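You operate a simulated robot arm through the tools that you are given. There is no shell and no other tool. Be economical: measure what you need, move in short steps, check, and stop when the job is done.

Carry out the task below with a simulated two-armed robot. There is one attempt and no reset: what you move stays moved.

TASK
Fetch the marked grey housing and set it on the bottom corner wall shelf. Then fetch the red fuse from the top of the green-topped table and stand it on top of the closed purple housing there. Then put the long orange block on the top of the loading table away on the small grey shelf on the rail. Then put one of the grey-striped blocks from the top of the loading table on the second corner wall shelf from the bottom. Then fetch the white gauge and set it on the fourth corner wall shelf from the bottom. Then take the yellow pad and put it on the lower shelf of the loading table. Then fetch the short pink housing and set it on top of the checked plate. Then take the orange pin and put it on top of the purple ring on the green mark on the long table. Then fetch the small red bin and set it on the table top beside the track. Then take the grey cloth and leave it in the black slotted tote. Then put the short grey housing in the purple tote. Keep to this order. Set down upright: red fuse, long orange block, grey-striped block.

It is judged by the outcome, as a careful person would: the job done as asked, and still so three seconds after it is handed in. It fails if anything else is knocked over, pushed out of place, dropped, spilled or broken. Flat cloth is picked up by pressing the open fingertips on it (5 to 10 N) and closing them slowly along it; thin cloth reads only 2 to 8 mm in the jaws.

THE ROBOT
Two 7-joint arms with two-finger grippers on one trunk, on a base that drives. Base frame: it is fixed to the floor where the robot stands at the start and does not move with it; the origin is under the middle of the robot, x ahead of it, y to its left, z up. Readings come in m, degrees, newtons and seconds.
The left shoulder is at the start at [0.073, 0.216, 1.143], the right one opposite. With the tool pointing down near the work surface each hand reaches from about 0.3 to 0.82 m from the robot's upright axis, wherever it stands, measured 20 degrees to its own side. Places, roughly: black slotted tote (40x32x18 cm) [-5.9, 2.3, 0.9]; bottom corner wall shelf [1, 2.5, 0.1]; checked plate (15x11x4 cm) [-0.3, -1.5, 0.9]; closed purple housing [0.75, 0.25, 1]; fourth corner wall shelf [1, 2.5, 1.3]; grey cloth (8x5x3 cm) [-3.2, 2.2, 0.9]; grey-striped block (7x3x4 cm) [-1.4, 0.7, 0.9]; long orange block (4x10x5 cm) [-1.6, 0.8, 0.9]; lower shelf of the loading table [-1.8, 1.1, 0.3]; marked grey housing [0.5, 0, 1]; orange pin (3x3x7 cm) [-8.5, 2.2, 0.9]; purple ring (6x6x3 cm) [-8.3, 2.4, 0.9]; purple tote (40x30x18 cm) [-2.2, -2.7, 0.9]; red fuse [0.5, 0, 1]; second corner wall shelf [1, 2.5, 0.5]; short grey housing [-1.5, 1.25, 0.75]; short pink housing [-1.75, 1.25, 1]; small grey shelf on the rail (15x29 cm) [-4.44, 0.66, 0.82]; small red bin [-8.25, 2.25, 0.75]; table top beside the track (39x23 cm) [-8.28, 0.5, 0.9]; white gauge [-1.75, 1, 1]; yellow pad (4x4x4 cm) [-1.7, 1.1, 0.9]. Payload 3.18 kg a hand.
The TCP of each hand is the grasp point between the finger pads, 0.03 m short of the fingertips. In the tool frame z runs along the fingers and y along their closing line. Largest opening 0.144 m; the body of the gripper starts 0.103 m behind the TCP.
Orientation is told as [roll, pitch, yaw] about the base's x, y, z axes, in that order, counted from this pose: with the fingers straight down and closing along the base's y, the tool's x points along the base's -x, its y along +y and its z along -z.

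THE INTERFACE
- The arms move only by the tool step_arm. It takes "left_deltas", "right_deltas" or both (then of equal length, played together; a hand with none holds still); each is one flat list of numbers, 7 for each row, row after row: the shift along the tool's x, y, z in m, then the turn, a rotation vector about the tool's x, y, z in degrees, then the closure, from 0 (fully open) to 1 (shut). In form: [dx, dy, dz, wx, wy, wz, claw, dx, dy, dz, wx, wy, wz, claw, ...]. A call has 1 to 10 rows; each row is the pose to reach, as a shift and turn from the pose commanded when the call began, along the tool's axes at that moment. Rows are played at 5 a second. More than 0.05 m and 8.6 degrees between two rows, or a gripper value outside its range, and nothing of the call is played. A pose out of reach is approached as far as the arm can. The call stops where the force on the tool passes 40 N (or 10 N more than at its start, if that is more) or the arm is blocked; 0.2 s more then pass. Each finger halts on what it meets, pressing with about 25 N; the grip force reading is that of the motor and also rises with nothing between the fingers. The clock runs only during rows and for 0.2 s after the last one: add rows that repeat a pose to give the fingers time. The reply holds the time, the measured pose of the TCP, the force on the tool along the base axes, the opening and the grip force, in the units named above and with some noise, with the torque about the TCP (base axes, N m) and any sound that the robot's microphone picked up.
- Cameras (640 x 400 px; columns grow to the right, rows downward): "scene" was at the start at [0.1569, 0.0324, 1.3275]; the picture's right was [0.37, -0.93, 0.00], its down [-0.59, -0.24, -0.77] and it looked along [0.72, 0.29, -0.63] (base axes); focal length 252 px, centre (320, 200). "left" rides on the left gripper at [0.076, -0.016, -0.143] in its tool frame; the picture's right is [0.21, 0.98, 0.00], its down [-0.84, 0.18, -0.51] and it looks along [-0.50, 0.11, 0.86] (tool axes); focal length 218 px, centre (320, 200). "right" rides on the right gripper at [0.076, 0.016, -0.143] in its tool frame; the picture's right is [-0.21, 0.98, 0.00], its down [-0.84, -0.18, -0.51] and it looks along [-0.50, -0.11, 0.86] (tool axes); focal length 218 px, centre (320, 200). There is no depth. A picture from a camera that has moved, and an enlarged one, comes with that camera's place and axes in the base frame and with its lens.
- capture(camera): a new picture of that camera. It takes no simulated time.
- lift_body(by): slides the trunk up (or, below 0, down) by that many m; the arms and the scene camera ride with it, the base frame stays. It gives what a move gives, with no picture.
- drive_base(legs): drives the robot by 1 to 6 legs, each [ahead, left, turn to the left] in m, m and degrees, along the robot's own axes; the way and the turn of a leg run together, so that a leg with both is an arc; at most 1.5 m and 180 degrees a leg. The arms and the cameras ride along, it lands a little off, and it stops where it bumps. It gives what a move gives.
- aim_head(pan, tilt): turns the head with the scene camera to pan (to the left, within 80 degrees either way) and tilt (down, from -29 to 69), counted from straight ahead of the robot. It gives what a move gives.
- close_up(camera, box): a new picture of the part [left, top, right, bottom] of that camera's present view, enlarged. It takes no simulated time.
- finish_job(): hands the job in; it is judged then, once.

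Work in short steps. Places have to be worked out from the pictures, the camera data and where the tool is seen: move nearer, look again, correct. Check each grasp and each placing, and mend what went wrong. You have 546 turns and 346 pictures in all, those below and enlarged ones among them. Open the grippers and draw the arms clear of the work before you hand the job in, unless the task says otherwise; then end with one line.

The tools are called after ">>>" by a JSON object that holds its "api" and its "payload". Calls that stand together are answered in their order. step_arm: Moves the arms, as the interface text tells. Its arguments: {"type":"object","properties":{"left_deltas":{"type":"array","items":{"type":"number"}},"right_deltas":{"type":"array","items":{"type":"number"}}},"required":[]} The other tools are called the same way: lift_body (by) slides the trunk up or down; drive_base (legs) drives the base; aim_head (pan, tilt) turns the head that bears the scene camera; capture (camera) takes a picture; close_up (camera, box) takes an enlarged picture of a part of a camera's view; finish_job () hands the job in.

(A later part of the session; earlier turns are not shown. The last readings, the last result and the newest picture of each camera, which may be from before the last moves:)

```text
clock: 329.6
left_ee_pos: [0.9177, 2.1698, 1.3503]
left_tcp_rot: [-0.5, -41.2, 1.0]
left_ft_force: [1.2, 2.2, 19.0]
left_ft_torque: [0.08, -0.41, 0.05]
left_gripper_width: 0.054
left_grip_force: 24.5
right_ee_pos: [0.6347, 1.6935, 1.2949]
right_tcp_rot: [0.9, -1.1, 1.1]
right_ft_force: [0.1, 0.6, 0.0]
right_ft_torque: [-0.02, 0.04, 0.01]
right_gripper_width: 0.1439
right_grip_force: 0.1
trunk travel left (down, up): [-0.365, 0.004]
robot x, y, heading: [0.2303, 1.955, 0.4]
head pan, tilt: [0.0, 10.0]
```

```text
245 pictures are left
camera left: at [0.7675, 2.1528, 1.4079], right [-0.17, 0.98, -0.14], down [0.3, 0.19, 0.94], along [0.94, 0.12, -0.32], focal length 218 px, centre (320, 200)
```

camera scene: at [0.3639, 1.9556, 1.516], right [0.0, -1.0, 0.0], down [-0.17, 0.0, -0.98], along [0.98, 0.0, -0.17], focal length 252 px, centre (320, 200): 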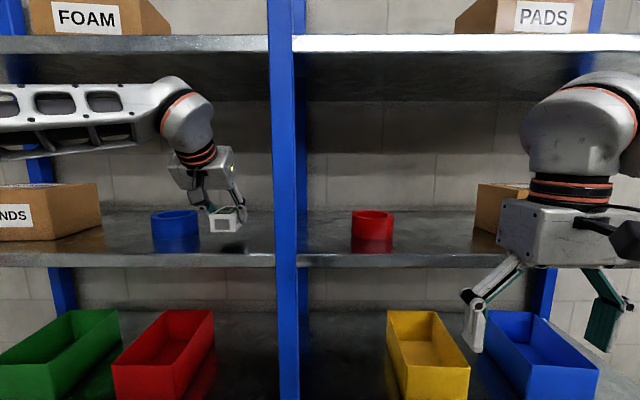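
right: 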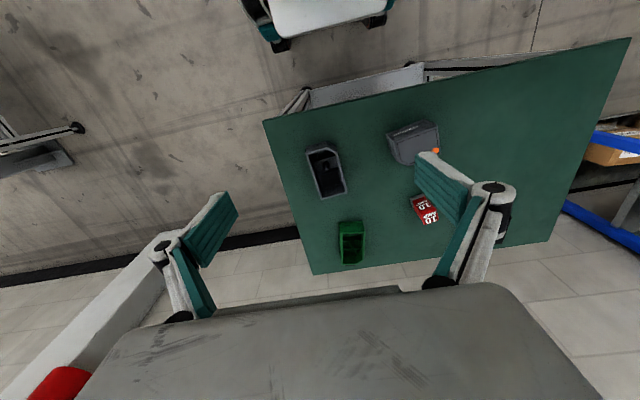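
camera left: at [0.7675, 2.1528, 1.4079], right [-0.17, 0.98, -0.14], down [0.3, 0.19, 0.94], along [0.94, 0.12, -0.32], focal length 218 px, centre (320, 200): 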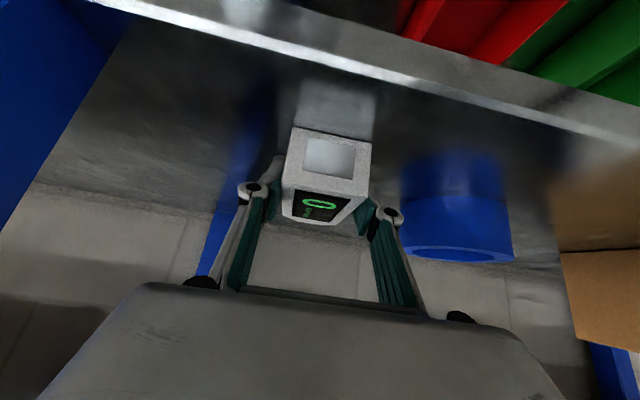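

Contact; the gauge levels itself on the shelf. I release gradually.

>>> {"api": "step_arm", "payload": {"left_deltas": [0, 0, 0, 0, 0, 0, 0.7, 0, 0, 0, 0, 0, 0, 0.6, 0, 0, 0, 0, 0, 0, 0.5, 0, 0, 0, 0, 0, 0, 0.4, 0, 0, 0, 0, 0, 0, 0.4]}}

>>> {"api": "capture", "payload": {"camera": "left"}}

```text
clock: 330.8
left_ee_pos: [0.9191, 2.1689, 1.3476]
left_tcp_rot: [-0.5, -40.8, 1.0]
left_ft_force: [0.9, 1.5, 6.0]
left_ft_torque: [-0.12, -0.07, 0.14]
left_gripper_width: 0.0858
left_grip_force: 0.1
right_ee_pos: [0.6354, 1.6928, 1.2948]
right_tcp_rot: [0.9, -1.1, 1.0]
right_ft_force: [-0.6, -0.8, 0.2]
right_ft_torque: [-0.01, -0.02, 0.0]
right_gripper_width: 0.144
right_grip_force: 0.0
trunk travel left (down, up): [-0.365, 0.004]
robot x, y, heading: [0.2294, 1.9552, 0.3]
head pan, tilt: [0.0, 10.0]
```

```text
244 pictures are left
camera left: at [0.7681, 2.1523, 1.4054], right [-0.17, 0.98, -0.14], down [0.3, 0.19, 0.93], along [0.94, 0.12, -0.33], focal length 218 px, centre (320, 200)
```

left: 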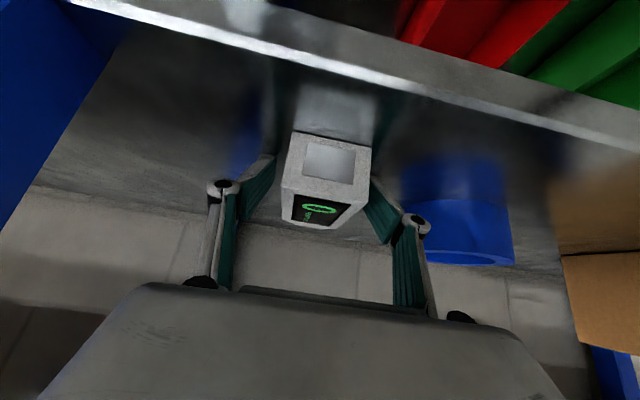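

The gauge stands free. I rise slightly and back out straight.

>>> {"api": "step_arm", "payload": {"left_deltas": [-0.005, 0.004, -0.006, 0, 0, 0, 0.4, -0.005, 0.004, -0.006, 0, 0, 0, 0.35]}}

>>> {"api": "drive_base", "payload": {"legs": [[-0.5, 0, 0]]}}

>>> {"api": "capture", "payload": {"camera": "scene"}}

```text
clock: 331.4
left_ee_pos: [0.9204, 2.172, 1.3552]
left_tcp_rot: [-0.4, -40.8, 1.0]
left_ft_force: [-0.3, 0.0, 0.7]
left_ft_torque: [0.0, -0.01, -0.05]
left_gripper_width: 0.0939
left_grip_force: 0.2
right_ee_pos: [0.6353, 1.6936, 1.2936]
right_tcp_rot: [1.0, -1.0, 1.1]
right_ft_force: [0.1, 0.0, -0.1]
right_ft_torque: [-0.01, -0.02, 0.0]
right_gripper_width: 0.1439
right_grip_force: 0.1
trunk travel left (down, up): [-0.365, 0.004]
robot x, y, heading: [0.23, 1.953, -0.1]
head pan, tilt: [0.0, 10.0]
```

```text
clock: 334.4
left_ee_pos: [0.4095, 2.1687, 1.3561]
left_tcp_rot: [-0.4, -40.9, 0.8]
left_ft_force: [0.0, 0.4, -0.1]
left_ft_torque: [0.03, -0.02, -0.02]
left_gripper_width: 0.0936
left_grip_force: 0.2
right_ee_pos: [0.1238, 1.6891, 1.2951]
right_tcp_rot: [0.9, -1.0, 0.7]
right_ft_force: [-0.9, 0.6, -1.4]
right_ft_torque: [0.01, -0.05, -0.01]
right_gripper_width: 0.144
right_grip_force: 0.1
trunk travel left (down, up): [-0.365, 0.004]
robot x, y, heading: [-0.2835, 1.9535, 0.1]
head pan, tilt: [0.0, 10.0]
```

```text
243 pictures are left
camera scene: at [-0.1483, 1.9536, 1.5161], right [0.0, -1.0, 0.0], down [-0.17, 0.0, -0.98], along [0.98, 0.0, -0.17], focal length 252 px, centre (320, 200)
```

scene: 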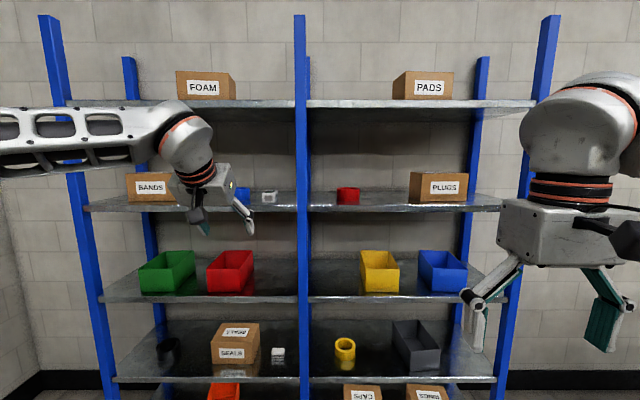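

The gauge is in place on the fourth shelf. Next the yellow pad: trunk back to normal, then drive to the loading table.

>>> {"api": "step_arm", "payload": {"left_deltas": [0.03, 0, 0.01, 0, 0, 0, 0.2, 0.06, 0, 0.03, 0, 0, 0, 0, 0.09, 0, 0.05, 0, 0, 0, 0, 0.1, 0, 0.07, 0, 0, 0, 0]}}

>>> {"api": "lift_body", "payload": {"by": -0.14}}

>>> {"api": "drive_base", "payload": {"legs": [[0, 0, 180], [0.3, 0.65, 0]]}}

>>> {"api": "aim_head", "payload": {"pan": 0, "tilt": 35}}

>>> {"api": "capture", "payload": {"camera": "scene"}}

```text
clock: 335.4
left_ee_pos: [0.382, 2.1676, 1.2374]
left_tcp_rot: [-0.4, -40.9, 0.9]
left_ft_force: [-0.1, 0.2, 0.4]
left_ft_torque: [0.01, 0.03, -0.02]
left_gripper_width: 0.1439
left_grip_force: 0.0
right_ee_pos: [0.1241, 1.6898, 1.2952]
right_tcp_rot: [1.0, -1.0, 0.8]
right_ft_force: [0.4, -0.1, 1.1]
right_ft_torque: [-0.03, 0.04, -0.01]
right_gripper_width: 0.144
right_grip_force: 0.1
trunk travel left (down, up): [-0.365, 0.004]
robot x, y, heading: [-0.284, 1.9523, -0.1]
head pan, tilt: [0.0, 10.0]
```

```text
clock: 337.1
left_ee_pos: [0.3807, 2.1676, 1.0992]
left_tcp_rot: [-0.4, -41.1, 0.7]
left_ft_force: [-0.1, 0.3, -0.6]
left_ft_torque: [0.02, 0.02, -0.03]
left_gripper_width: 0.1441
left_grip_force: 0.1
right_ee_pos: [0.1227, 1.6893, 1.1574]
right_tcp_rot: [0.9, -1.1, 0.8]
right_ft_force: [-0.7, -0.5, 0.8]
right_ft_torque: [-0.03, -0.06, 0.0]
right_gripper_width: 0.1441
right_grip_force: 0.0
trunk travel left (down, up): [-0.225, 0.144]
robot x, y, heading: [-0.2849, 1.9505, 0.1]
head pan, tilt: [0.0, 10.0]
```

```text
clock: 350.7
left_ee_pos: [-1.2241, 1.057, 1.097]
left_tcp_rot: [-0.4, -40.9, -177.7]
left_ft_force: [-0.6, -0.3, -0.6]
left_ft_torque: [-0.02, 0.0, -0.01]
left_gripper_width: 0.1436
left_grip_force: 0.0
right_ee_pos: [-0.9813, 1.5448, 1.1537]
right_tcp_rot: [0.9, -1.0, -177.7]
right_ft_force: [-0.1, -0.1, 0.2]
right_ft_torque: [0.04, -0.03, -0.01]
right_gripper_width: 0.1441
right_grip_force: 0.0
trunk travel left (down, up): [-0.225, 0.144]
robot x, y, heading: [-0.5679, 1.2916, -178.4]
head pan, tilt: [0.0, 10.0]
```

```text
clock: 351.6
left_ee_pos: [-1.2229, 1.0583, 1.0988]
left_tcp_rot: [-0.3, -40.9, -177.7]
left_ft_force: [0.0, -0.6, -0.5]
left_ft_torque: [-0.01, -0.01, 0.0]
left_gripper_width: 0.1441
left_grip_force: 0.0
right_ee_pos: [-0.981, 1.5446, 1.1542]
right_tcp_rot: [0.9, -1.1, -177.8]
right_ft_force: [0.4, 0.1, -0.2]
right_ft_torque: [0.01, 0.0, 0.01]
right_gripper_width: 0.1441
right_grip_force: 0.0
trunk travel left (down, up): [-0.225, 0.144]
robot x, y, heading: [-0.5651, 1.2925, -178.4]
head pan, tilt: [0.0, 35.0]
```

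```text
242 pictures are left
camera scene: at [-0.7316, 1.2874, 1.334], right [-0.03, 1.0, 0.0], down [0.57, 0.02, -0.82], along [-0.82, -0.02, -0.57], focal length 252 px, centre (320, 200)
```

scene: 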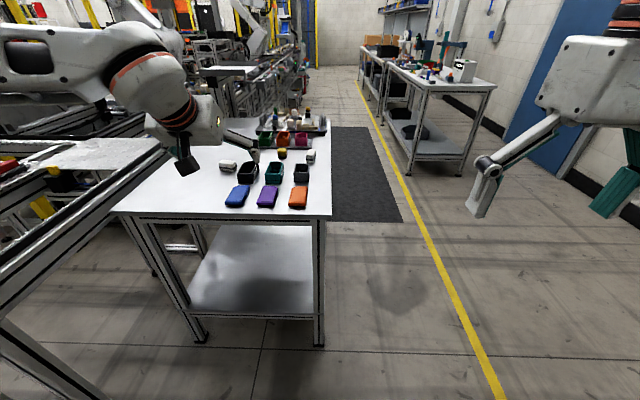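

I drive ahead to about x −0.835 and look from the wrist camera.

>>> {"api": "drive_base", "payload": {"legs": [[0.27, -0.012, -1.6]]}}

>>> {"api": "capture", "payload": {"camera": "left"}}

>>> {"api": "close_up", "payload": {"camera": "scene", "box": [160, 100, 360, 225]}}

```text
clock: 353.5
left_ee_pos: [-1.498, 1.0853, 1.0976]
left_tcp_rot: [-0.4, -40.9, -179.3]
left_ft_force: [0.5, -0.5, -0.6]
left_ft_torque: [0.0, 0.0, 0.03]
left_gripper_width: 0.144
left_grip_force: 0.0
right_ee_pos: [-1.2427, 1.5636, 1.1545]
right_tcp_rot: [0.9, -1.0, -179.3]
right_ft_force: [0.1, -0.8, 0.3]
right_ft_torque: [-0.02, -0.05, -0.03]
right_gripper_width: 0.1441
right_grip_force: 0.1
trunk travel left (down, up): [-0.225, 0.144]
robot x, y, heading: [-0.8359, 1.3009, -180.0]
head pan, tilt: [0.0, 35.0]
```

```text
241 pictures are left
camera left: at [-1.3472, 1.1027, 1.1552], right [0.17, -0.98, -0.14], down [-0.3, -0.19, 0.93], along [-0.94, -0.11, -0.33], focal length 218 px, centre (320, 200)
```

left: 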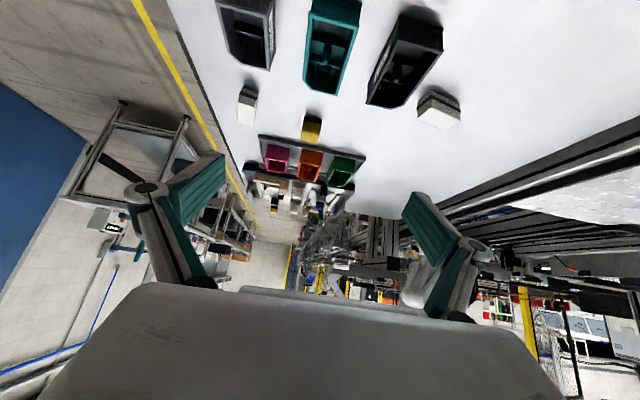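

```text
3.20 times, centred on (260, 162) of scene
camera zoom: at [-0.9999, 1.3001, 1.3339], right [0.0, 1.0, 0.0], down [0.57, 0.0, -0.82], along [-0.82, 0.0, -0.57], focal length 805 px, centre (512, 320)
```

zoom: 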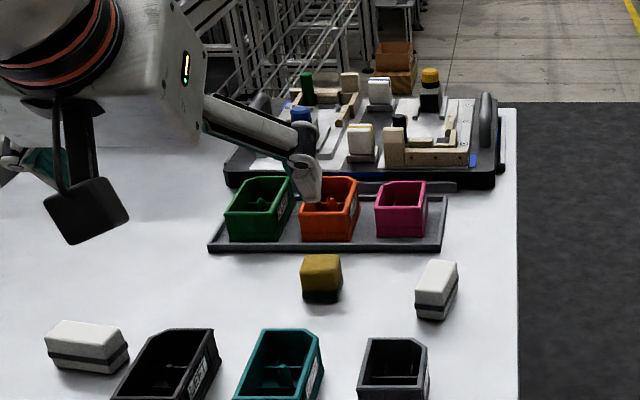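

The pad's centre is about (−1.715, 1.098). I move to the pre-grasp point with the fingers narrowed.

>>> {"api": "step_arm", "payload": {"left_deltas": [-0.008, -0.003, 0.044, 0, 0, 0, 0.1, -0.015, -0.006, 0.088, 0, 0, 0, 0.2, -0.023, -0.01, 0.132, 0, 0, 0, 0.4, -0.031, -0.013, 0.175, 0, 0, 0, 0.4, -0.031, -0.013, 0.175, 0, 0, 0, 0.4]}}

>>> {"api": "capture", "payload": {"camera": "left"}}

>>> {"api": "close_up", "payload": {"camera": "scene", "box": [160, 100, 360, 225]}}

```text
clock: 354.7
left_ee_pos: [-1.6348, 1.0961, 0.9891]
left_tcp_rot: [-0.4, -41.0, -179.4]
left_ft_force: [-0.9, -0.6, -0.3]
left_ft_torque: [-0.02, 0.02, 0.02]
left_gripper_width: 0.0863
left_grip_force: 0.0
right_ee_pos: [-1.2404, 1.5647, 1.156]
right_tcp_rot: [0.9, -1.1, -179.4]
right_ft_force: [0.1, 0.2, 1.3]
right_ft_torque: [-0.01, 0.05, 0.0]
right_gripper_width: 0.1441
right_grip_force: 0.1
trunk travel left (down, up): [-0.225, 0.144]
robot x, y, heading: [-0.8381, 1.298, -180.0]
head pan, tilt: [0.0, 35.0]
```

```text
239 pictures are left
camera left: at [-1.484, 1.1153, 1.0473], right [0.16, -0.98, -0.14], down [-0.3, -0.19, 0.93], along [-0.94, -0.11, -0.33], focal length 218 px, centre (320, 200)
```

left: 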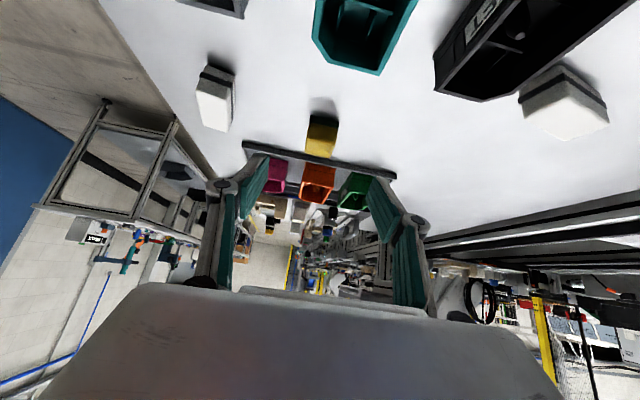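

```text
3.20 times, centred on (260, 162) of scene
camera zoom: at [-0.9983, 1.2998, 1.3342], right [0.0, 1.0, 0.0], down [0.57, 0.0, -0.82], along [-0.82, 0.0, -0.57], focal length 805 px, centre (512, 320)
```

zoom: 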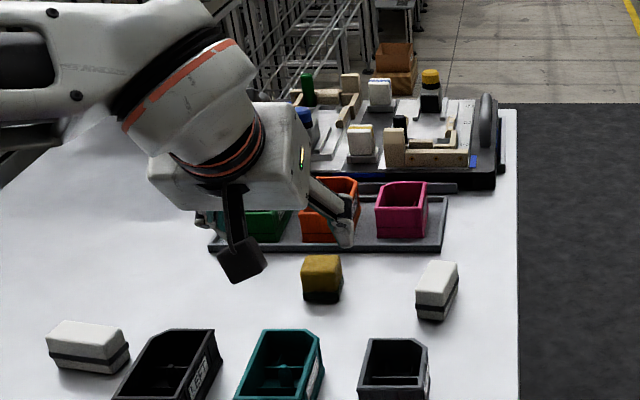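

Aligned. I advance and close on the pad.

>>> {"api": "step_arm", "payload": {"left_deltas": [0.001, -0.001, 0.04, 0, 0, 0, 0.4, 0.002, -0.002, 0.08, 0, 0, 0, 0.4, 0.0035, -0.002, 0.12, 0, 0, 0, 0.4, 0.0035, -0.002, 0.12, 0, 0, 0, 0.6, 0.0035, -0.002, 0.12, 0, 0, 0, 0.75, 0.0035, -0.002, 0.12, 0, 0, 0, 0.9, 0.0035, -0.002, 0.12, 0, 0, 0, 0.9]}}

>>> {"api": "capture", "payload": {"camera": "left"}}

```text
clock: 356.3
left_ee_pos: [-1.7113, 1.098, 0.8928]
left_tcp_rot: [-0.4, -40.9, -179.3]
left_ft_force: [-0.8, -1.4, 0.2]
left_ft_torque: [0.04, 0.0, 0.02]
left_gripper_width: 0.0368
left_grip_force: 24.6
right_ee_pos: [-1.2407, 1.5634, 1.155]
right_tcp_rot: [0.9, -1.0, -179.2]
right_ft_force: [0.1, -0.2, 0.4]
right_ft_torque: [-0.02, -0.02, -0.03]
right_gripper_width: 0.1441
right_grip_force: 0.0
trunk travel left (down, up): [-0.225, 0.144]
robot x, y, heading: [-0.8329, 1.2994, -180.0]
head pan, tilt: [0.0, 35.0]
```

```text
237 pictures are left
camera left: at [-1.5604, 1.1157, 0.9515], right [0.17, -0.98, -0.14], down [-0.3, -0.19, 0.93], along [-0.94, -0.11, -0.33], focal length 218 px, centre (320, 200)
```

left: 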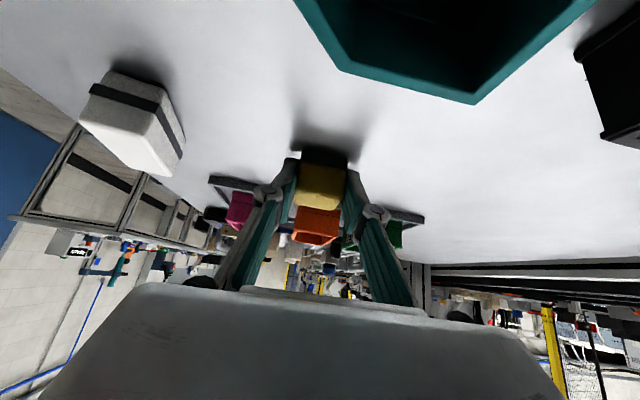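

Gripped (3.7 cm). I lift it and back away from the table.

>>> {"api": "step_arm", "payload": {"left_deltas": [-0.023, 0, -0.027, 0, 0, 0, 0.9, -0.051, 0, -0.061, 0, 0, 0, 0.9, -0.077, 0, -0.092, 0, 0, 0, 0.9, -0.103, 0, -0.123, 0, 0, 0, 0.9, -0.1, 0, -0.157, 0, 0, 0, 0.9, -0.07, 0, -0.185, 0, 0, 0, 0.9, -0.035, 0, -0.215, 0, 0, 0, 0.9, 0.0, 0, -0.245, 0, 0, 0, 0.9]}}

>>> {"api": "drive_base", "payload": {"legs": [[-0.55, 0.12, 0]]}}

>>> {"api": "aim_head", "payload": {"pan": 0, "tilt": 50}}

>>> {"api": "capture", "payload": {"camera": "scene"}}

```text
clock: 358.1
left_ee_pos: [-1.5534, 1.1004, 1.0802]
left_tcp_rot: [-0.4, -40.9, -179.3]
left_ft_force: [0.6, 0.0, 0.3]
left_ft_torque: [-0.01, -0.02, -0.01]
left_gripper_width: 0.0366
left_grip_force: 25.1
right_ee_pos: [-1.2404, 1.5636, 1.1559]
right_tcp_rot: [0.9, -1.1, -179.2]
right_ft_force: [-0.2, -0.6, 0.1]
right_ft_torque: [0.0, 0.03, 0.02]
right_gripper_width: 0.1438
right_grip_force: 0.1
trunk travel left (down, up): [-0.225, 0.144]
robot x, y, heading: [-0.8346, 1.2967, -179.9]
head pan, tilt: [0.0, 35.0]
```

```text
clock: 361.3
left_ee_pos: [-0.9999, 0.9848, 1.0794]
left_tcp_rot: [-0.5, -40.8, -179.9]
left_ft_force: [0.4, 0.3, 0.0]
left_ft_torque: [0.02, -0.02, 0.03]
left_gripper_width: 0.0367
left_grip_force: 24.5
right_ee_pos: [-0.6842, 1.4447, 1.1548]
right_tcp_rot: [0.9, -0.9, -179.8]
right_ft_force: [0.3, -0.3, 0.3]
right_ft_torque: [-0.01, 0.02, 0.0]
right_gripper_width: 0.1443
right_grip_force: 0.1
trunk travel left (down, up): [-0.225, 0.144]
robot x, y, heading: [-0.2826, 1.1763, 179.4]
head pan, tilt: [0.0, 35.0]
```

```text
clock: 362.1
left_ee_pos: [-1.002, 0.9854, 1.0783]
left_tcp_rot: [-0.5, -40.9, -179.8]
left_ft_force: [-1.2, -1.5, -0.6]
left_ft_torque: [0.03, -0.01, -0.01]
left_gripper_width: 0.0368
left_grip_force: 24.7
right_ee_pos: [-0.6852, 1.4445, 1.1555]
right_tcp_rot: [0.9, -1.0, -179.8]
right_ft_force: [0.5, 0.4, 0.6]
right_ft_torque: [0.0, 0.0, 0.03]
right_gripper_width: 0.1443
right_grip_force: 0.0
trunk travel left (down, up): [-0.225, 0.144]
robot x, y, heading: [-0.2832, 1.1767, 179.7]
head pan, tilt: [0.0, 50.0]
```

```text
236 pictures are left
camera scene: at [-0.4338, 1.1786, 1.3122], right [0.01, 1.0, 0.0], down [0.77, -0.01, -0.64], along [-0.64, 0.01, -0.77], focal length 252 px, centre (320, 200)
```

scene: 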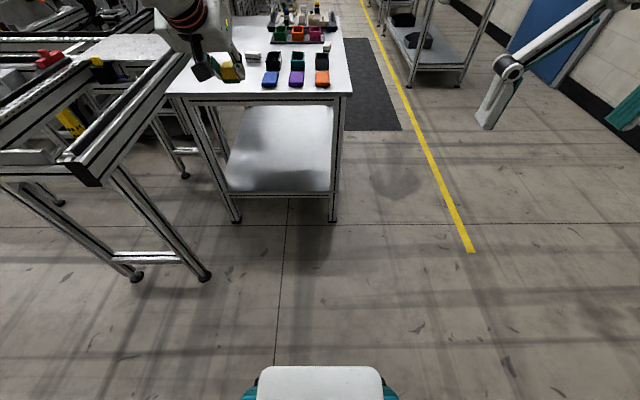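

The lower shelf's front edge is at x≈−1.33, z≈0.295, legs at y≈0.66 and 1.27. I lower the trunk with the arm folded, then the hand in the free space before the table.

>>> {"api": "lift_body", "payload": {"by": -0.2}}

>>> {"api": "step_arm", "payload": {"left_deltas": [0.024, 0, 0.04, 0, 0, 0, 0.9, 0.048, 0, 0.08, 0, 0, 0, 0.9, 0.075, 0, 0.117, 0, 0, 0, 0.9, 0.103, 0, 0.152, 0, 0, 0, 0.9, 0.131, 0, 0.187, 0, 0, 0, 0.9, 0.16, 0, 0.221, 0, 0, 0, 0.9, 0.189, 0, 0.255, 0, 0, 0, 0.9, 0.218, 0, 0.29, 0, 0, 0, 0.9, 0.247, 0, 0.324, 0, 0, 0, 0.9, 0.275, 0, 0.357, 0, 0, 0, 0.9]}}

```text
clock: 364.2
left_ee_pos: [-0.9998, 0.984, 0.8807]
left_tcp_rot: [-0.4, -41.1, -179.8]
left_ft_force: [0.5, 0.5, 0.1]
left_ft_torque: [-0.01, -0.01, 0.03]
left_gripper_width: 0.0366
left_grip_force: 25.0
right_ee_pos: [-0.6836, 1.4444, 0.956]
right_tcp_rot: [0.9, -1.1, -179.9]
right_ft_force: [0.0, 0.3, -0.7]
right_ft_torque: [-0.03, 0.07, -0.03]
right_gripper_width: 0.1437
right_grip_force: 0.1
trunk travel left (down, up): [-0.025, 0.344]
robot x, y, heading: [-0.2794, 1.1775, 179.5]
head pan, tilt: [0.0, 50.0]
```

```text
clock: 366.4
left_ee_pos: [-1.0514, 1.0062, 0.4529]
left_tcp_rot: [0.8, -38.5, -179.8]
left_ft_force: [-0.3, -0.5, 0.1]
left_ft_torque: [0.02, -0.02, 0.0]
left_gripper_width: 0.0365
left_grip_force: 24.5
left hand out of reach, approached as far as the arm can: row 8, 9, 10
right_ee_pos: [-0.6837, 1.4433, 0.9555]
right_tcp_rot: [0.9, -1.0, -179.8]
right_ft_force: [0.2, -0.2, 0.7]
right_ft_torque: [0.01, 0.02, 0.04]
right_gripper_width: 0.1439
right_grip_force: 0.0
trunk travel left (down, up): [-0.025, 0.344]
robot x, y, heading: [-0.2797, 1.1802, 179.6]
head pan, tilt: [0.0, 50.0]
```

I test here whether the final height (z≈0.33) is reachable.

>>> {"api": "step_arm", "payload": {"left_deltas": [0.005, 0.01, 0.036, 0, -1, 0, 0.9, 0.02, 0.02, 0.06, 0, -2.4, 0, 0.9, 0.035, 0.03, 0.075, 0.5, -2.4, 0, 0.9, 0.052, 0.03, 0.095, 0.8, -2.4, 0, 0.9, 0.052, 0.03, 0.095, 0.8, -2.4, 0, 0.9]}}

```text
clock: 367.6
left_ee_pos: [-1.054, 1.0067, 0.4534]
left_tcp_rot: [0.9, -38.6, -179.8]
left_ft_force: [-0.3, -0.3, 0.8]
left_ft_torque: [-0.01, -0.02, 0.03]
left_gripper_width: 0.0365
left_grip_force: 24.9
left hand out of reach, approached as far as the arm can: row 1, 2, 3, 4, 5
right_ee_pos: [-0.6845, 1.4444, 0.9556]
right_tcp_rot: [0.9, -1.0, -179.7]
right_ft_force: [0.4, 0.4, 0.3]
right_ft_torque: [-0.01, 0.01, -0.02]
right_gripper_width: 0.1442
right_grip_force: 0.0
trunk travel left (down, up): [-0.025, 0.344]
robot x, y, heading: [-0.2801, 1.1765, 179.2]
head pan, tilt: [0.0, 50.0]
```

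Stuck locally; I try going forward more while lowering.

>>> {"api": "step_arm", "payload": {"left_deltas": [-0.03, 0, 0.025, 0, -1, 0, 0.9, -0.055, 0, 0.05, 0, -2.4, 0, 0.9, -0.03, 0, 0.08, 0.5, -2.4, 0, 0.9, -0.005, 0, 0.11, 0.8, -2.4, 0, 0.9, -0.005, 0, 0.11, 0.8, -2.4, 0, 0.9]}}

```text
clock: 368.9
left_ee_pos: [-1.1251, 1.0039, 0.3766]
left_tcp_rot: [0.1, -40.9, -179.8]
left_ft_force: [-0.3, -0.7, -0.3]
left_ft_torque: [0.0, -0.03, 0.0]
left_gripper_width: 0.0367
left_grip_force: 25.5
right_ee_pos: [-0.6844, 1.4438, 0.9554]
right_tcp_rot: [0.8, -1.1, -179.8]
right_ft_force: [0.7, 0.2, -0.5]
right_ft_torque: [0.01, -0.02, -0.01]
right_gripper_width: 0.1441
right_grip_force: 0.2
trunk travel left (down, up): [-0.025, 0.344]
robot x, y, heading: [-0.2788, 1.1775, 179.4]
head pan, tilt: [0.0, 50.0]
```

Reached at 0.845 m ahead, z 0.377. I drive in under the table top in two stages.

>>> {"api": "drive_base", "payload": {"legs": [[0.2, 0, 0.3]]}}

>>> {"api": "capture", "payload": {"camera": "left"}}

>>> {"api": "capture", "payload": {"camera": "scene"}}

```text
clock: 370.5
left_ee_pos: [-1.3267, 1.0015, 0.3764]
left_tcp_rot: [0.1, -40.9, -179.5]
left_ft_force: [0.6, -0.6, -0.1]
left_ft_torque: [0.04, 0.04, -0.01]
left_gripper_width: 0.0366
left_grip_force: 25.4
right_ee_pos: [-0.8891, 1.4434, 0.9549]
right_tcp_rot: [1.0, -1.0, -179.4]
right_ft_force: [-0.1, 0.0, -0.6]
right_ft_torque: [0.04, -0.03, 0.01]
right_gripper_width: 0.1438
right_grip_force: 0.1
trunk travel left (down, up): [-0.025, 0.344]
robot x, y, heading: [-0.4837, 1.1751, 179.7]
head pan, tilt: [0.0, 50.0]
```

```text
235 pictures are left
camera left: at [-1.1757, 1.0199, 0.4337], right [0.17, -0.98, -0.14], down [-0.3, -0.18, 0.94], along [-0.94, -0.11, -0.33], focal length 218 px, centre (320, 200)
```

left: 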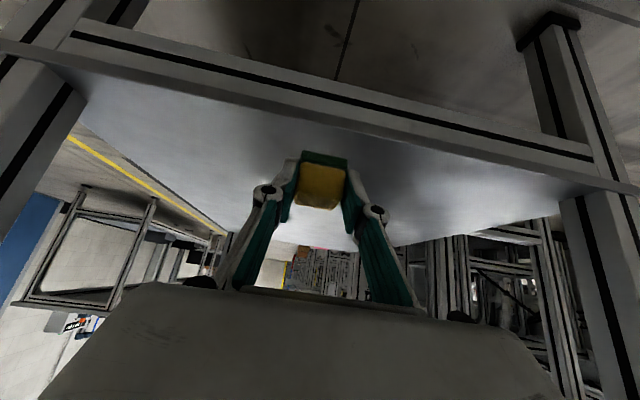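

```text
234 pictures are left
camera scene: at [-0.8324, 1.1798, 1.0705], right [0.0, 1.0, 0.0], down [0.77, 0.0, -0.64], along [-0.64, 0.0, -0.77], focal length 252 px, centre (320, 200)
```

scene: 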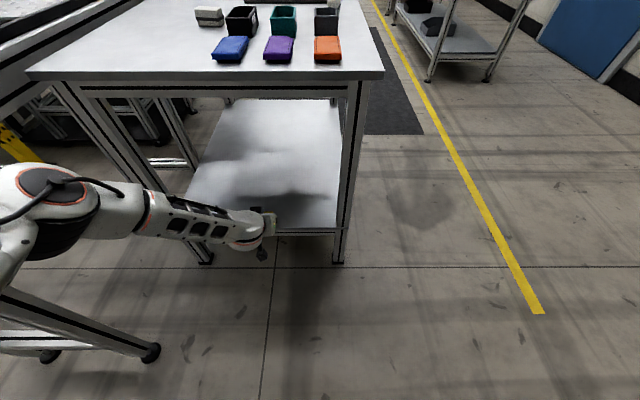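

To keep the elbow away from the conveyor I shift 8 cm to the right while going in the last 12.5 cm.

>>> {"api": "drive_base", "payload": {"legs": [[0.0, -0.08, 0], [0.125, 0, 0]]}}

>>> {"api": "capture", "payload": {"camera": "left"}}

```text
clock: 372.7
left_ee_pos: [-1.449, 1.0775, 0.375]
left_tcp_rot: [0.1, -40.9, -179.3]
left_ft_force: [0.9, -0.5, -0.7]
left_ft_torque: [0.04, -0.03, 0.03]
left_gripper_width: 0.0368
left_grip_force: 24.8
right_ee_pos: [-1.0124, 1.5213, 0.9551]
right_tcp_rot: [0.9, -1.0, -179.3]
right_ft_force: [0.5, -0.2, -0.2]
right_ft_torque: [0.02, -0.02, 0.03]
right_gripper_width: 0.144
right_grip_force: 0.1
trunk travel left (down, up): [-0.025, 0.344]
robot x, y, heading: [-0.6087, 1.2553, 180.0]
head pan, tilt: [0.0, 50.0]
```

```text
233 pictures are left
camera left: at [-1.2988, 1.0972, 0.4337], right [0.17, -0.98, -0.14], down [-0.3, -0.18, 0.94], along [-0.94, -0.12, -0.33], focal length 218 px, centre (320, 200)
```

left: 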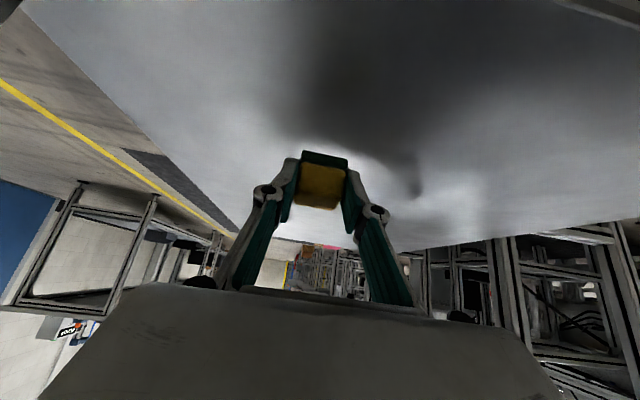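

Over the lower shelf now. I lower gently.

>>> {"api": "step_arm", "payload": {"left_deltas": [0.003, 0, 0.018, 0, 0, 0, 0.9, 0.011, 0, 0.028, 0, 0, 0, 0.9, 0.0155, 0, 0.033, 0, 0, 0, 0.9, 0.0187, 0, 0.0368, 0, 0, 0, 0.9, 0.022, 0, 0.0406, 0, 0, 0, 0.9]}}

```text
clock: 373.9
left_ee_pos: [-1.461, 1.0777, 0.3341]
left_tcp_rot: [0.1, -41.2, -179.4]
left_ft_force: [3.0, -0.7, 7.9]
left_ft_torque: [-0.01, 0.0, 0.03]
left_gripper_width: 0.037
left_grip_force: 24.9
right_ee_pos: [-1.0124, 1.5218, 0.9558]
right_tcp_rot: [0.9, -1.1, -179.4]
right_ft_force: [0.2, 0.0, 0.4]
right_ft_torque: [-0.01, 0.01, 0.0]
right_gripper_width: 0.1439
right_grip_force: 0.0
trunk travel left (down, up): [-0.025, 0.344]
robot x, y, heading: [-0.6061, 1.2582, -179.9]
head pan, tilt: [0.0, 50.0]
```

Light contact (8 N). One more millimetre or two, then release.

>>> {"api": "step_arm", "payload": {"left_deltas": [0.001, 0, 0.0012, 0, 0, 0, 0.9, 0.001, 0, 0.0012, 0, 0, 0, 0.75, 0.001, 0, 0.0012, 0, 0, 0, 0.6, 0.001, 0, 0.0012, 0, 0, 0, 0.5, 0.001, 0, 0.0012, 0, 0, 0, 0.5]}}

>>> {"api": "capture", "payload": {"camera": "left"}}

```text
clock: 375.1
left_ee_pos: [-1.4589, 1.0785, 0.329]
left_tcp_rot: [0.1, -40.9, -179.4]
left_ft_force: [0.1, 0.0, 4.3]
left_ft_torque: [0.02, 0.06, -0.02]
left_gripper_width: 0.0721
left_grip_force: 0.0
right_ee_pos: [-1.0135, 1.5224, 0.9553]
right_tcp_rot: [0.9, -1.0, -179.3]
right_ft_force: [-0.1, -0.6, -1.3]
right_ft_torque: [0.01, -0.01, 0.02]
right_gripper_width: 0.1441
right_grip_force: 0.0
trunk travel left (down, up): [-0.025, 0.344]
robot x, y, heading: [-0.6105, 1.2551, 180.0]
head pan, tilt: [0.0, 50.0]
```

```text
232 pictures are left
camera left: at [-1.3081, 1.0977, 0.387], right [0.17, -0.98, -0.14], down [-0.3, -0.18, 0.94], along [-0.94, -0.12, -0.33], focal length 218 px, centre (320, 200)
```

left: 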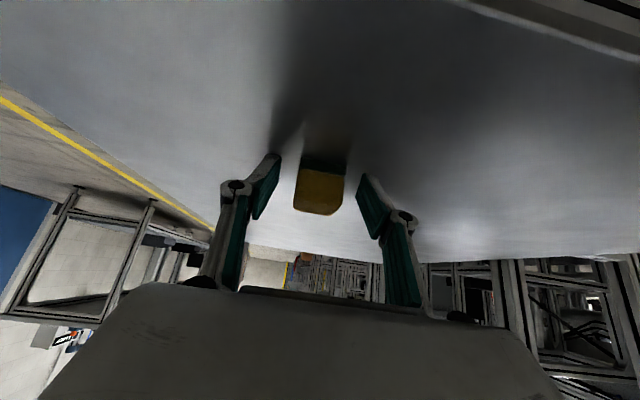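

The pad sits on the shelf. I rise 4 cm and back out.

>>> {"api": "step_arm", "payload": {"left_deltas": [-0.009, 0, -0.01, 0, 0, 0, 0.5, -0.018, 0, -0.02, 0, 0, 0, 0.4, -0.026, 0, -0.03, 0, 0, 0, 0.4]}}

>>> {"api": "drive_base", "payload": {"legs": [[-0.45, 0, 0]]}}

>>> {"api": "capture", "payload": {"camera": "left"}}

```text
clock: 375.9
left_ee_pos: [-1.4589, 1.0786, 0.3703]
left_tcp_rot: [0.1, -41.0, -179.4]
left_ft_force: [-0.6, 0.1, -0.5]
left_ft_torque: [0.06, 0.02, 0.02]
left_gripper_width: 0.0866
left_grip_force: 0.1
right_ee_pos: [-1.0133, 1.5226, 0.9551]
right_tcp_rot: [0.9, -1.0, -179.2]
right_ft_force: [0.8, 0.0, -0.5]
right_ft_torque: [-0.04, 0.03, 0.01]
right_gripper_width: 0.1441
right_grip_force: 0.1
trunk travel left (down, up): [-0.025, 0.344]
robot x, y, heading: [-0.6084, 1.2622, 180.0]
head pan, tilt: [0.0, 50.0]
```

```text
clock: 378.6
left_ee_pos: [-1.0049, 1.077, 0.3693]
left_tcp_rot: [0.1, -40.9, -179.2]
left_ft_force: [0.1, -0.7, -0.2]
left_ft_torque: [-0.01, -0.01, -0.02]
left_gripper_width: 0.0864
left_grip_force: 0.1
right_ee_pos: [-0.5617, 1.5208, 0.9541]
right_tcp_rot: [0.9, -0.9, -179.2]
right_ft_force: [0.6, 0.4, 0.6]
right_ft_torque: [-0.01, -0.02, 0.0]
right_gripper_width: 0.1441
right_grip_force: 0.0
trunk travel left (down, up): [-0.025, 0.344]
robot x, y, heading: [-0.1558, 1.2573, -180.1]
head pan, tilt: [0.0, 50.0]
```

```text
231 pictures are left
camera left: at [-0.8544, 1.096, 0.4271], right [0.17, -0.98, -0.14], down [-0.3, -0.18, 0.94], along [-0.94, -0.12, -0.33], focal length 218 px, centre (320, 200)
```

left: 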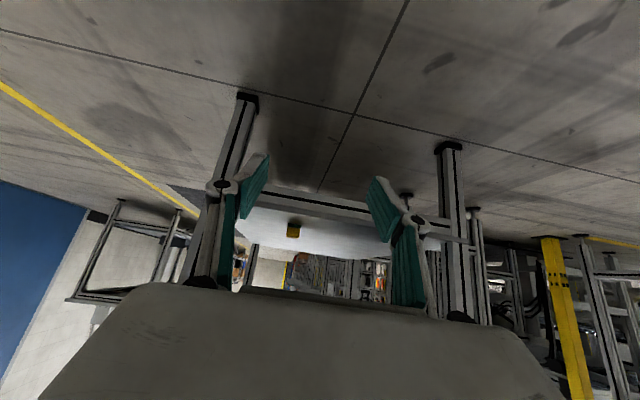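

The pad lies on the lower shelf. Now I raise the arm back and then the trunk.

>>> {"api": "step_arm", "payload": {"left_deltas": [-0.029, 0, -0.034, 0, 0, 0, 0, -0.058, 0, -0.068, 0, 0, 0, 0, -0.087, 0, -0.102, 0, 0, 0, 0, -0.116, 0, -0.136, 0, 0, 0, 0, -0.145, 0, -0.17, 0, 0, 0, 0, -0.174, 0, -0.204, 0, 0, 0, 0, -0.2, 0, -0.24, 0, 0, 0, 0, -0.22, 0, -0.28, 0, 0, 0, 0, -0.24, 0, -0.32, 0, 0, 0, 0, -0.25, 0, -0.36, 0, 0, 0, 0]}}

```text
clock: 380.8
left_ee_pos: [-0.9574, 1.0765, 0.8062]
left_tcp_rot: [0.1, -40.8, -179.3]
left_ft_force: [-1.0, -1.1, -0.2]
left_ft_torque: [0.01, -0.02, 0.0]
left_gripper_width: 0.1438
left_grip_force: 0.0
right_ee_pos: [-0.56, 1.5218, 0.9562]
right_tcp_rot: [1.0, -1.1, -179.2]
right_ft_force: [-0.3, 0.4, 0.3]
right_ft_torque: [-0.01, 0.0, -0.01]
right_gripper_width: 0.1442
right_grip_force: 0.1
trunk travel left (down, up): [-0.025, 0.344]
robot x, y, heading: [-0.1534, 1.2576, -180.1]
head pan, tilt: [0.0, 50.0]
```

Now the trunk up and the hand back to vertical.

>>> {"api": "lift_body", "payload": {"by": 0.2}}

>>> {"api": "step_arm", "payload": {"left_deltas": [0.03, 0, -0.02, 0, 6.8, 0, 0, 0.06, 0, -0.045, 0, 13.6, 0, 0, 0.09, 0, -0.07, 0, 20.4, 0, 0, 0.12, 0.02, -0.1, 0, 27.2, 0, 0, 0.15, 0.04, -0.125, 0, 34, 0, 0, 0.18, 0.06, -0.15, 0, 40.9, 0, 0, 0.2, 0.07, -0.17, 0, 40.9, 0, 0]}}

```text
clock: 383.0
left_ee_pos: [-0.96, 1.0782, 1.0037]
left_tcp_rot: [0.1, -40.9, -179.3]
left_ft_force: [-0.8, -0.8, 0.4]
left_ft_torque: [0.01, 0.01, 0.03]
left_gripper_width: 0.144
left_grip_force: 0.0
right_ee_pos: [-0.5615, 1.5218, 1.1541]
right_tcp_rot: [0.9, -0.9, -179.2]
right_ft_force: [0.1, -0.2, -1.0]
right_ft_torque: [0.01, -0.03, 0.01]
right_gripper_width: 0.1442
right_grip_force: 0.0
trunk travel left (down, up): [-0.225, 0.144]
robot x, y, heading: [-0.1502, 1.2602, -179.9]
head pan, tilt: [0.0, 50.0]
```

```text
clock: 384.6
left_ee_pos: [-0.6914, 1.0104, 1.0021]
left_tcp_rot: [0.0, 0.0, -179.2]
left_ft_force: [-0.8, -0.8, 0.4]
left_ft_torque: [-0.02, 0.04, -0.02]
left_gripper_width: 0.1438
left_grip_force: 0.1
right_ee_pos: [-0.5603, 1.5216, 1.1553]
right_tcp_rot: [0.9, -1.0, -179.1]
right_ft_force: [0.4, 0.8, 0.3]
right_ft_torque: [0.02, 0.04, -0.01]
right_gripper_width: 0.1439
right_grip_force: 0.0
trunk travel left (down, up): [-0.225, 0.144]
robot x, y, heading: [-0.1513, 1.2578, -180.0]
head pan, tilt: [0.0, 50.0]
```

I raise the hand and drive round to the north side of the table, facing south.

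>>> {"api": "step_arm", "payload": {"left_deltas": [0, 0, -0.045, 0, 0, 0, 0, 0.0, 0.01, -0.09, 0, 0, 0, 0, 0.03, 0.02, -0.14, 0, 0, 0, 0]}}

>>> {"api": "drive_base", "payload": {"legs": [[0, -0.62, 0], [1.0, 0, 0], [0.95, 0, 0], [0, 0, 90]]}}

>>> {"api": "aim_head", "payload": {"pan": 0, "tilt": 40}}

>>> {"api": "capture", "payload": {"camera": "scene"}}

```text
refused: row 3 steps farther than a row can; nothing moved
```

```text
clock: 403.6
left_ee_pos: [-1.861, 1.3422, 1.0002]
left_tcp_rot: [0.0, 0.0, -91.0]
left_ft_force: [0.3, -0.3, -0.6]
left_ft_torque: [-0.01, -0.01, 0.0]
left_gripper_width: 0.1441
left_grip_force: 0.0
right_ee_pos: [-2.3687, 1.4904, 1.1547]
right_tcp_rot: [0.9, -1.0, -91.0]
right_ft_force: [-0.1, -0.3, 0.7]
right_ft_torque: [0.0, -0.01, 0.01]
right_gripper_width: 0.1439
right_grip_force: 0.1
trunk travel left (down, up): [-0.225, 0.144]
robot x, y, heading: [-2.0882, 1.8864, -91.6]
head pan, tilt: [0.0, 50.0]
```

```text
clock: 404.3
left_ee_pos: [-1.8596, 1.3427, 1.0009]
left_tcp_rot: [0.0, 0.0, -91.0]
left_ft_force: [-0.6, -0.4, -0.4]
left_ft_torque: [0.01, 0.0, 0.0]
left_gripper_width: 0.1437
left_grip_force: 0.1
right_ee_pos: [-2.3687, 1.4898, 1.1554]
right_tcp_rot: [0.8, -1.0, -90.9]
right_ft_force: [-0.7, 0.7, 0.9]
right_ft_torque: [-0.02, 0.02, 0.0]
right_gripper_width: 0.1442
right_grip_force: 0.0
trunk travel left (down, up): [-0.225, 0.144]
robot x, y, heading: [-2.092, 1.8855, -91.7]
head pan, tilt: [0.0, 40.0]
```

```text
230 pictures are left
camera scene: at [-2.0965, 1.7275, 1.3263], right [-1.0, 0.03, 0.0], down [0.02, 0.64, -0.77], along [-0.02, -0.77, -0.64], focal length 252 px, centre (320, 200)
```

scene: 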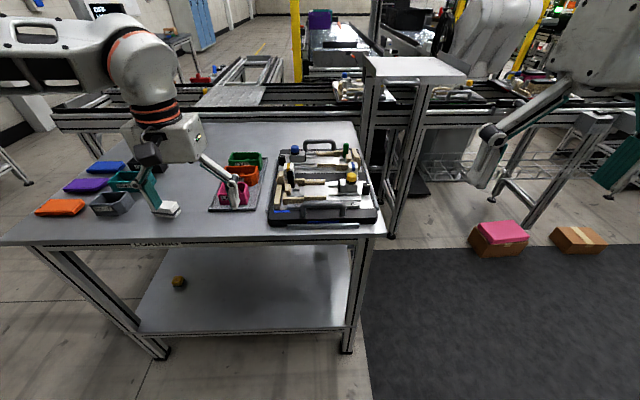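

I look closely at the pink housing.

>>> {"api": "close_up", "payload": {"camera": "scene", "box": [70, 130, 290, 250]}}

>>> {"api": "capture", "payload": {"camera": "left"}}

```text
2.91 times, centred on (180, 190) of scene
camera zoom: at [-2.0965, 1.7275, 1.3263], right [-1.0, 0.03, 0.0], down [0.02, 0.64, -0.77], along [-0.02, -0.77, -0.64], focal length 732 px, centre (727, 229)
```

zoom: 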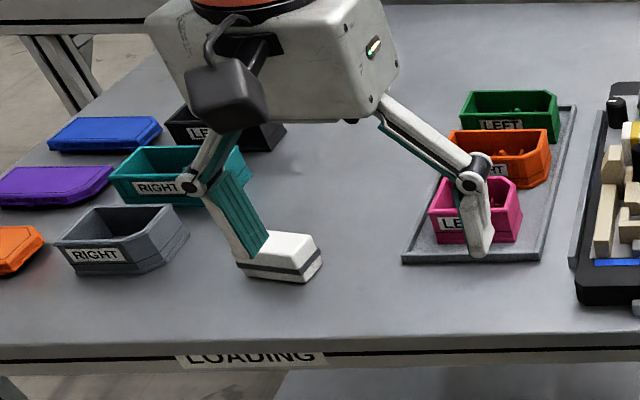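

```text
228 pictures are left
camera left: at [-1.8768, 1.42, 1.1441], right [0.98, 0.19, 0.0], down [0.16, -0.85, 0.51], along [0.1, -0.5, -0.86], focal length 218 px, centre (320, 200)
```

left: 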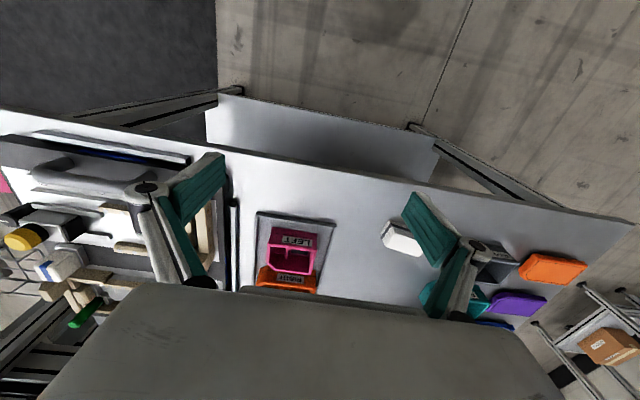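

Pink housing is around (−1.87, 1.19). I narrow the fingers and move over it for a closer look.

>>> {"api": "step_arm", "payload": {"left_deltas": [-0.03, -0.003, 0, 0, 0, 0, 0.2, -0.07, -0.006, 0, 0, 0, 0, 0.4, -0.11, -0.01, 0, 0, 0, 0, 0.4, -0.13, -0.01, 0, 0, 0, 0, 0.4]}}

>>> {"api": "capture", "payload": {"camera": "left"}}

>>> {"api": "close_up", "payload": {"camera": "scene", "box": [150, 130, 310, 230]}}

```text
clock: 405.3
left_ee_pos: [-1.8746, 1.214, 1.0005]
left_tcp_rot: [0.0, 0.0, -90.9]
left_ft_force: [0.1, -0.6, -0.2]
left_ft_torque: [0.04, -0.01, -0.01]
left_gripper_width: 0.0865
left_grip_force: 0.0
right_ee_pos: [-2.3689, 1.491, 1.154]
right_tcp_rot: [0.9, -1.0, -91.0]
right_ft_force: [-0.2, 0.7, 0.2]
right_ft_torque: [0.02, -0.02, -0.02]
right_gripper_width: 0.1438
right_grip_force: 0.0
trunk travel left (down, up): [-0.225, 0.144]
robot x, y, heading: [-2.0906, 1.8889, -91.8]
head pan, tilt: [0.0, 40.0]
```

```text
227 pictures are left
camera left: at [-1.8909, 1.2921, 1.144], right [0.98, 0.19, 0.0], down [0.16, -0.85, 0.51], along [0.1, -0.5, -0.86], focal length 218 px, centre (320, 200)
```

left: 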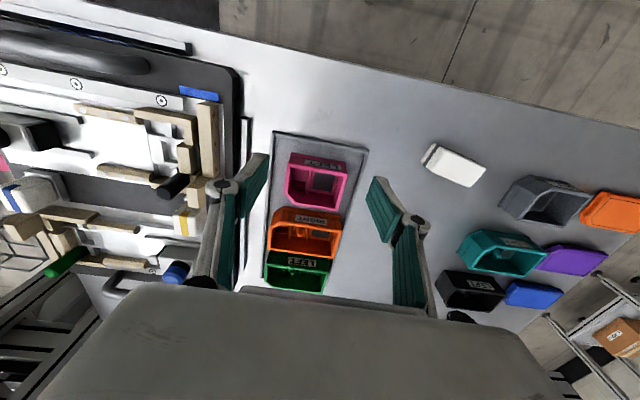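

```text
4.00 times, centred on (230, 180) of scene
camera zoom: at [-2.0965, 1.7275, 1.3264], right [-1.0, 0.03, 0.0], down [0.02, 0.64, -0.77], along [-0.02, -0.77, -0.64], focal length 1006 px, centre (680, 280)
```

zoom: 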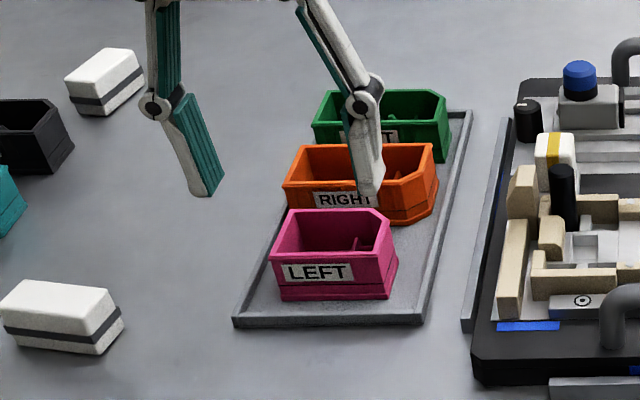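

Pink: x −1.907…−1.836, y 1.142…1.206. I set the opening to 11 cm, move 4 cm forward and go down partway.

>>> {"api": "step_arm", "payload": {"left_deltas": [-0.02, 0.002, 0, 0, 0, 0, 0.24, -0.04, 0.003, 0, 0, 0, 0, 0.24, -0.04, 0.003, 0.03, 0, 0, 0, 0.24, -0.04, 0.003, 0.055, 0, 0, 0, 0.24]}}

>>> {"api": "capture", "payload": {"camera": "left"}}

>>> {"api": "close_up", "payload": {"camera": "scene", "box": [150, 130, 310, 230]}}

```text
clock: 406.3
left_ee_pos: [-1.8745, 1.2079, 0.9931]
left_tcp_rot: [0.0, -0.1, -90.8]
left_ft_force: [-0.4, 0.0, 0.3]
left_ft_torque: [-0.02, 0.03, 0.04]
left_gripper_width: 0.1093
left_grip_force: 0.1
left hand out of reach, approached as far as the arm can: row 1, 2, 3, 4
right_ee_pos: [-2.3683, 1.4898, 1.1548]
right_tcp_rot: [0.8, -0.9, -91.0]
right_ft_force: [0.5, -0.1, 0.1]
right_ft_torque: [0.02, 0.0, 0.0]
right_gripper_width: 0.144
right_grip_force: 0.0
trunk travel left (down, up): [-0.225, 0.144]
robot x, y, heading: [-2.0923, 1.8867, -91.4]
head pan, tilt: [0.0, 40.0]
```

```text
225 pictures are left
camera left: at [-1.8892, 1.2856, 1.1354], right [0.98, 0.2, 0.0], down [0.17, -0.84, 0.51], along [0.1, -0.5, -0.86], focal length 218 px, centre (320, 200)
```

left: 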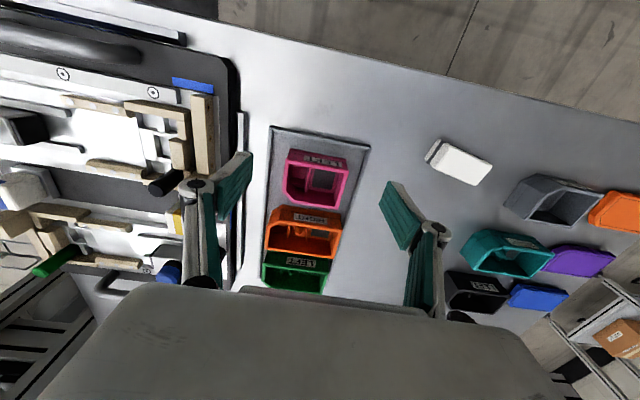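

```text
4.00 times, centred on (230, 180) of scene
camera zoom: at [-2.096, 1.7276, 1.3264], right [-1.0, 0.03, 0.0], down [0.02, 0.64, -0.77], along [-0.02, -0.77, -0.64], focal length 1006 px, centre (680, 280)
```

zoom: 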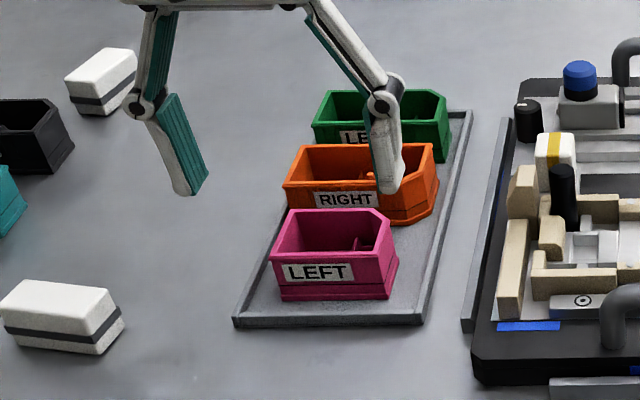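

At the reach limit, so I drive 6 cm closer and correct.

>>> {"api": "drive_base", "payload": {"legs": [[0.06, 0, 0]]}}

>>> {"api": "step_arm", "payload": {"left_deltas": [0.026, 0, 0, 0, 0, 0, 0.24, 0.026, 0, 0.02, 0, 0, 0, 0.24, 0.026, 0, 0.04, 0, 0, 0, 0.24]}}

>>> {"api": "capture", "payload": {"camera": "left"}}

>>> {"api": "close_up", "payload": {"camera": "scene", "box": [130, 130, 290, 230]}}

```text
clock: 407.2
left_ee_pos: [-1.8774, 1.1475, 0.9909]
left_tcp_rot: [0.0, -0.1, -90.8]
left_ft_force: [0.3, -0.1, -0.9]
left_ft_torque: [0.03, -0.05, 0.01]
left_gripper_width: 0.1094
left_grip_force: 0.1
right_ee_pos: [-2.371, 1.4301, 1.1552]
right_tcp_rot: [0.8, -0.8, -91.1]
right_ft_force: [0.7, -0.2, -0.7]
right_ft_torque: [0.03, 0.0, 0.01]
right_gripper_width: 0.1439
right_grip_force: 0.0
trunk travel left (down, up): [-0.225, 0.144]
robot x, y, heading: [-2.0965, 1.8305, -92.0]
head pan, tilt: [0.0, 40.0]
```

```text
clock: 408.0
left_ee_pos: [-1.8739, 1.1751, 0.9522]
left_tcp_rot: [0.0, -0.1, -90.7]
left_ft_force: [-0.3, -0.1, 0.4]
left_ft_torque: [-0.03, -0.03, -0.01]
left_gripper_width: 0.1092
left_grip_force: 0.1
right_ee_pos: [-2.3691, 1.4317, 1.1542]
right_tcp_rot: [0.9, -1.0, -91.0]
right_ft_force: [0.5, 0.2, 0.4]
right_ft_torque: [0.0, -0.03, 0.01]
right_gripper_width: 0.1439
right_grip_force: 0.0
trunk travel left (down, up): [-0.225, 0.144]
robot x, y, heading: [-2.0912, 1.8296, -91.6]
head pan, tilt: [0.0, 40.0]
```

```text
223 pictures are left
camera left: at [-1.8894, 1.2527, 1.0953], right [0.98, 0.2, 0.0], down [0.17, -0.84, 0.51], along [0.1, -0.5, -0.86], focal length 218 px, centre (320, 200)
```

left: 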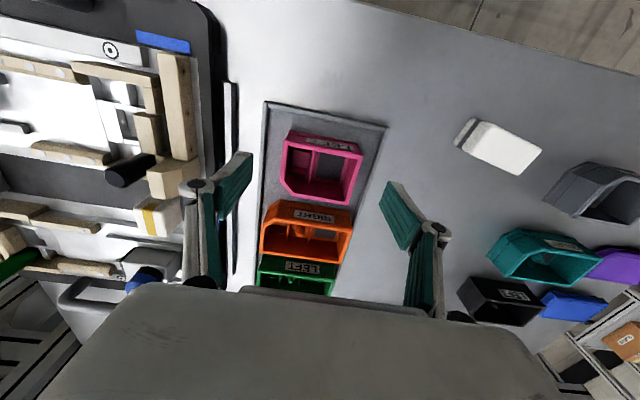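

```text
4.00 times, centred on (210, 180) of scene
camera zoom: at [-2.0978, 1.6688, 1.3264], right [-1.0, 0.03, 0.0], down [0.02, 0.64, -0.77], along [-0.02, -0.77, -0.64], focal length 1006 px, centre (760, 280)
```

zoom: 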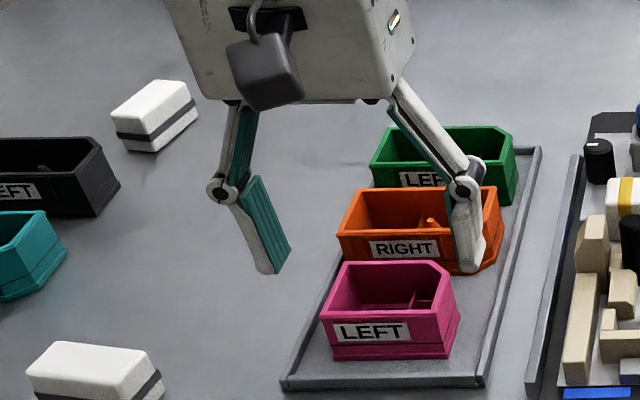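

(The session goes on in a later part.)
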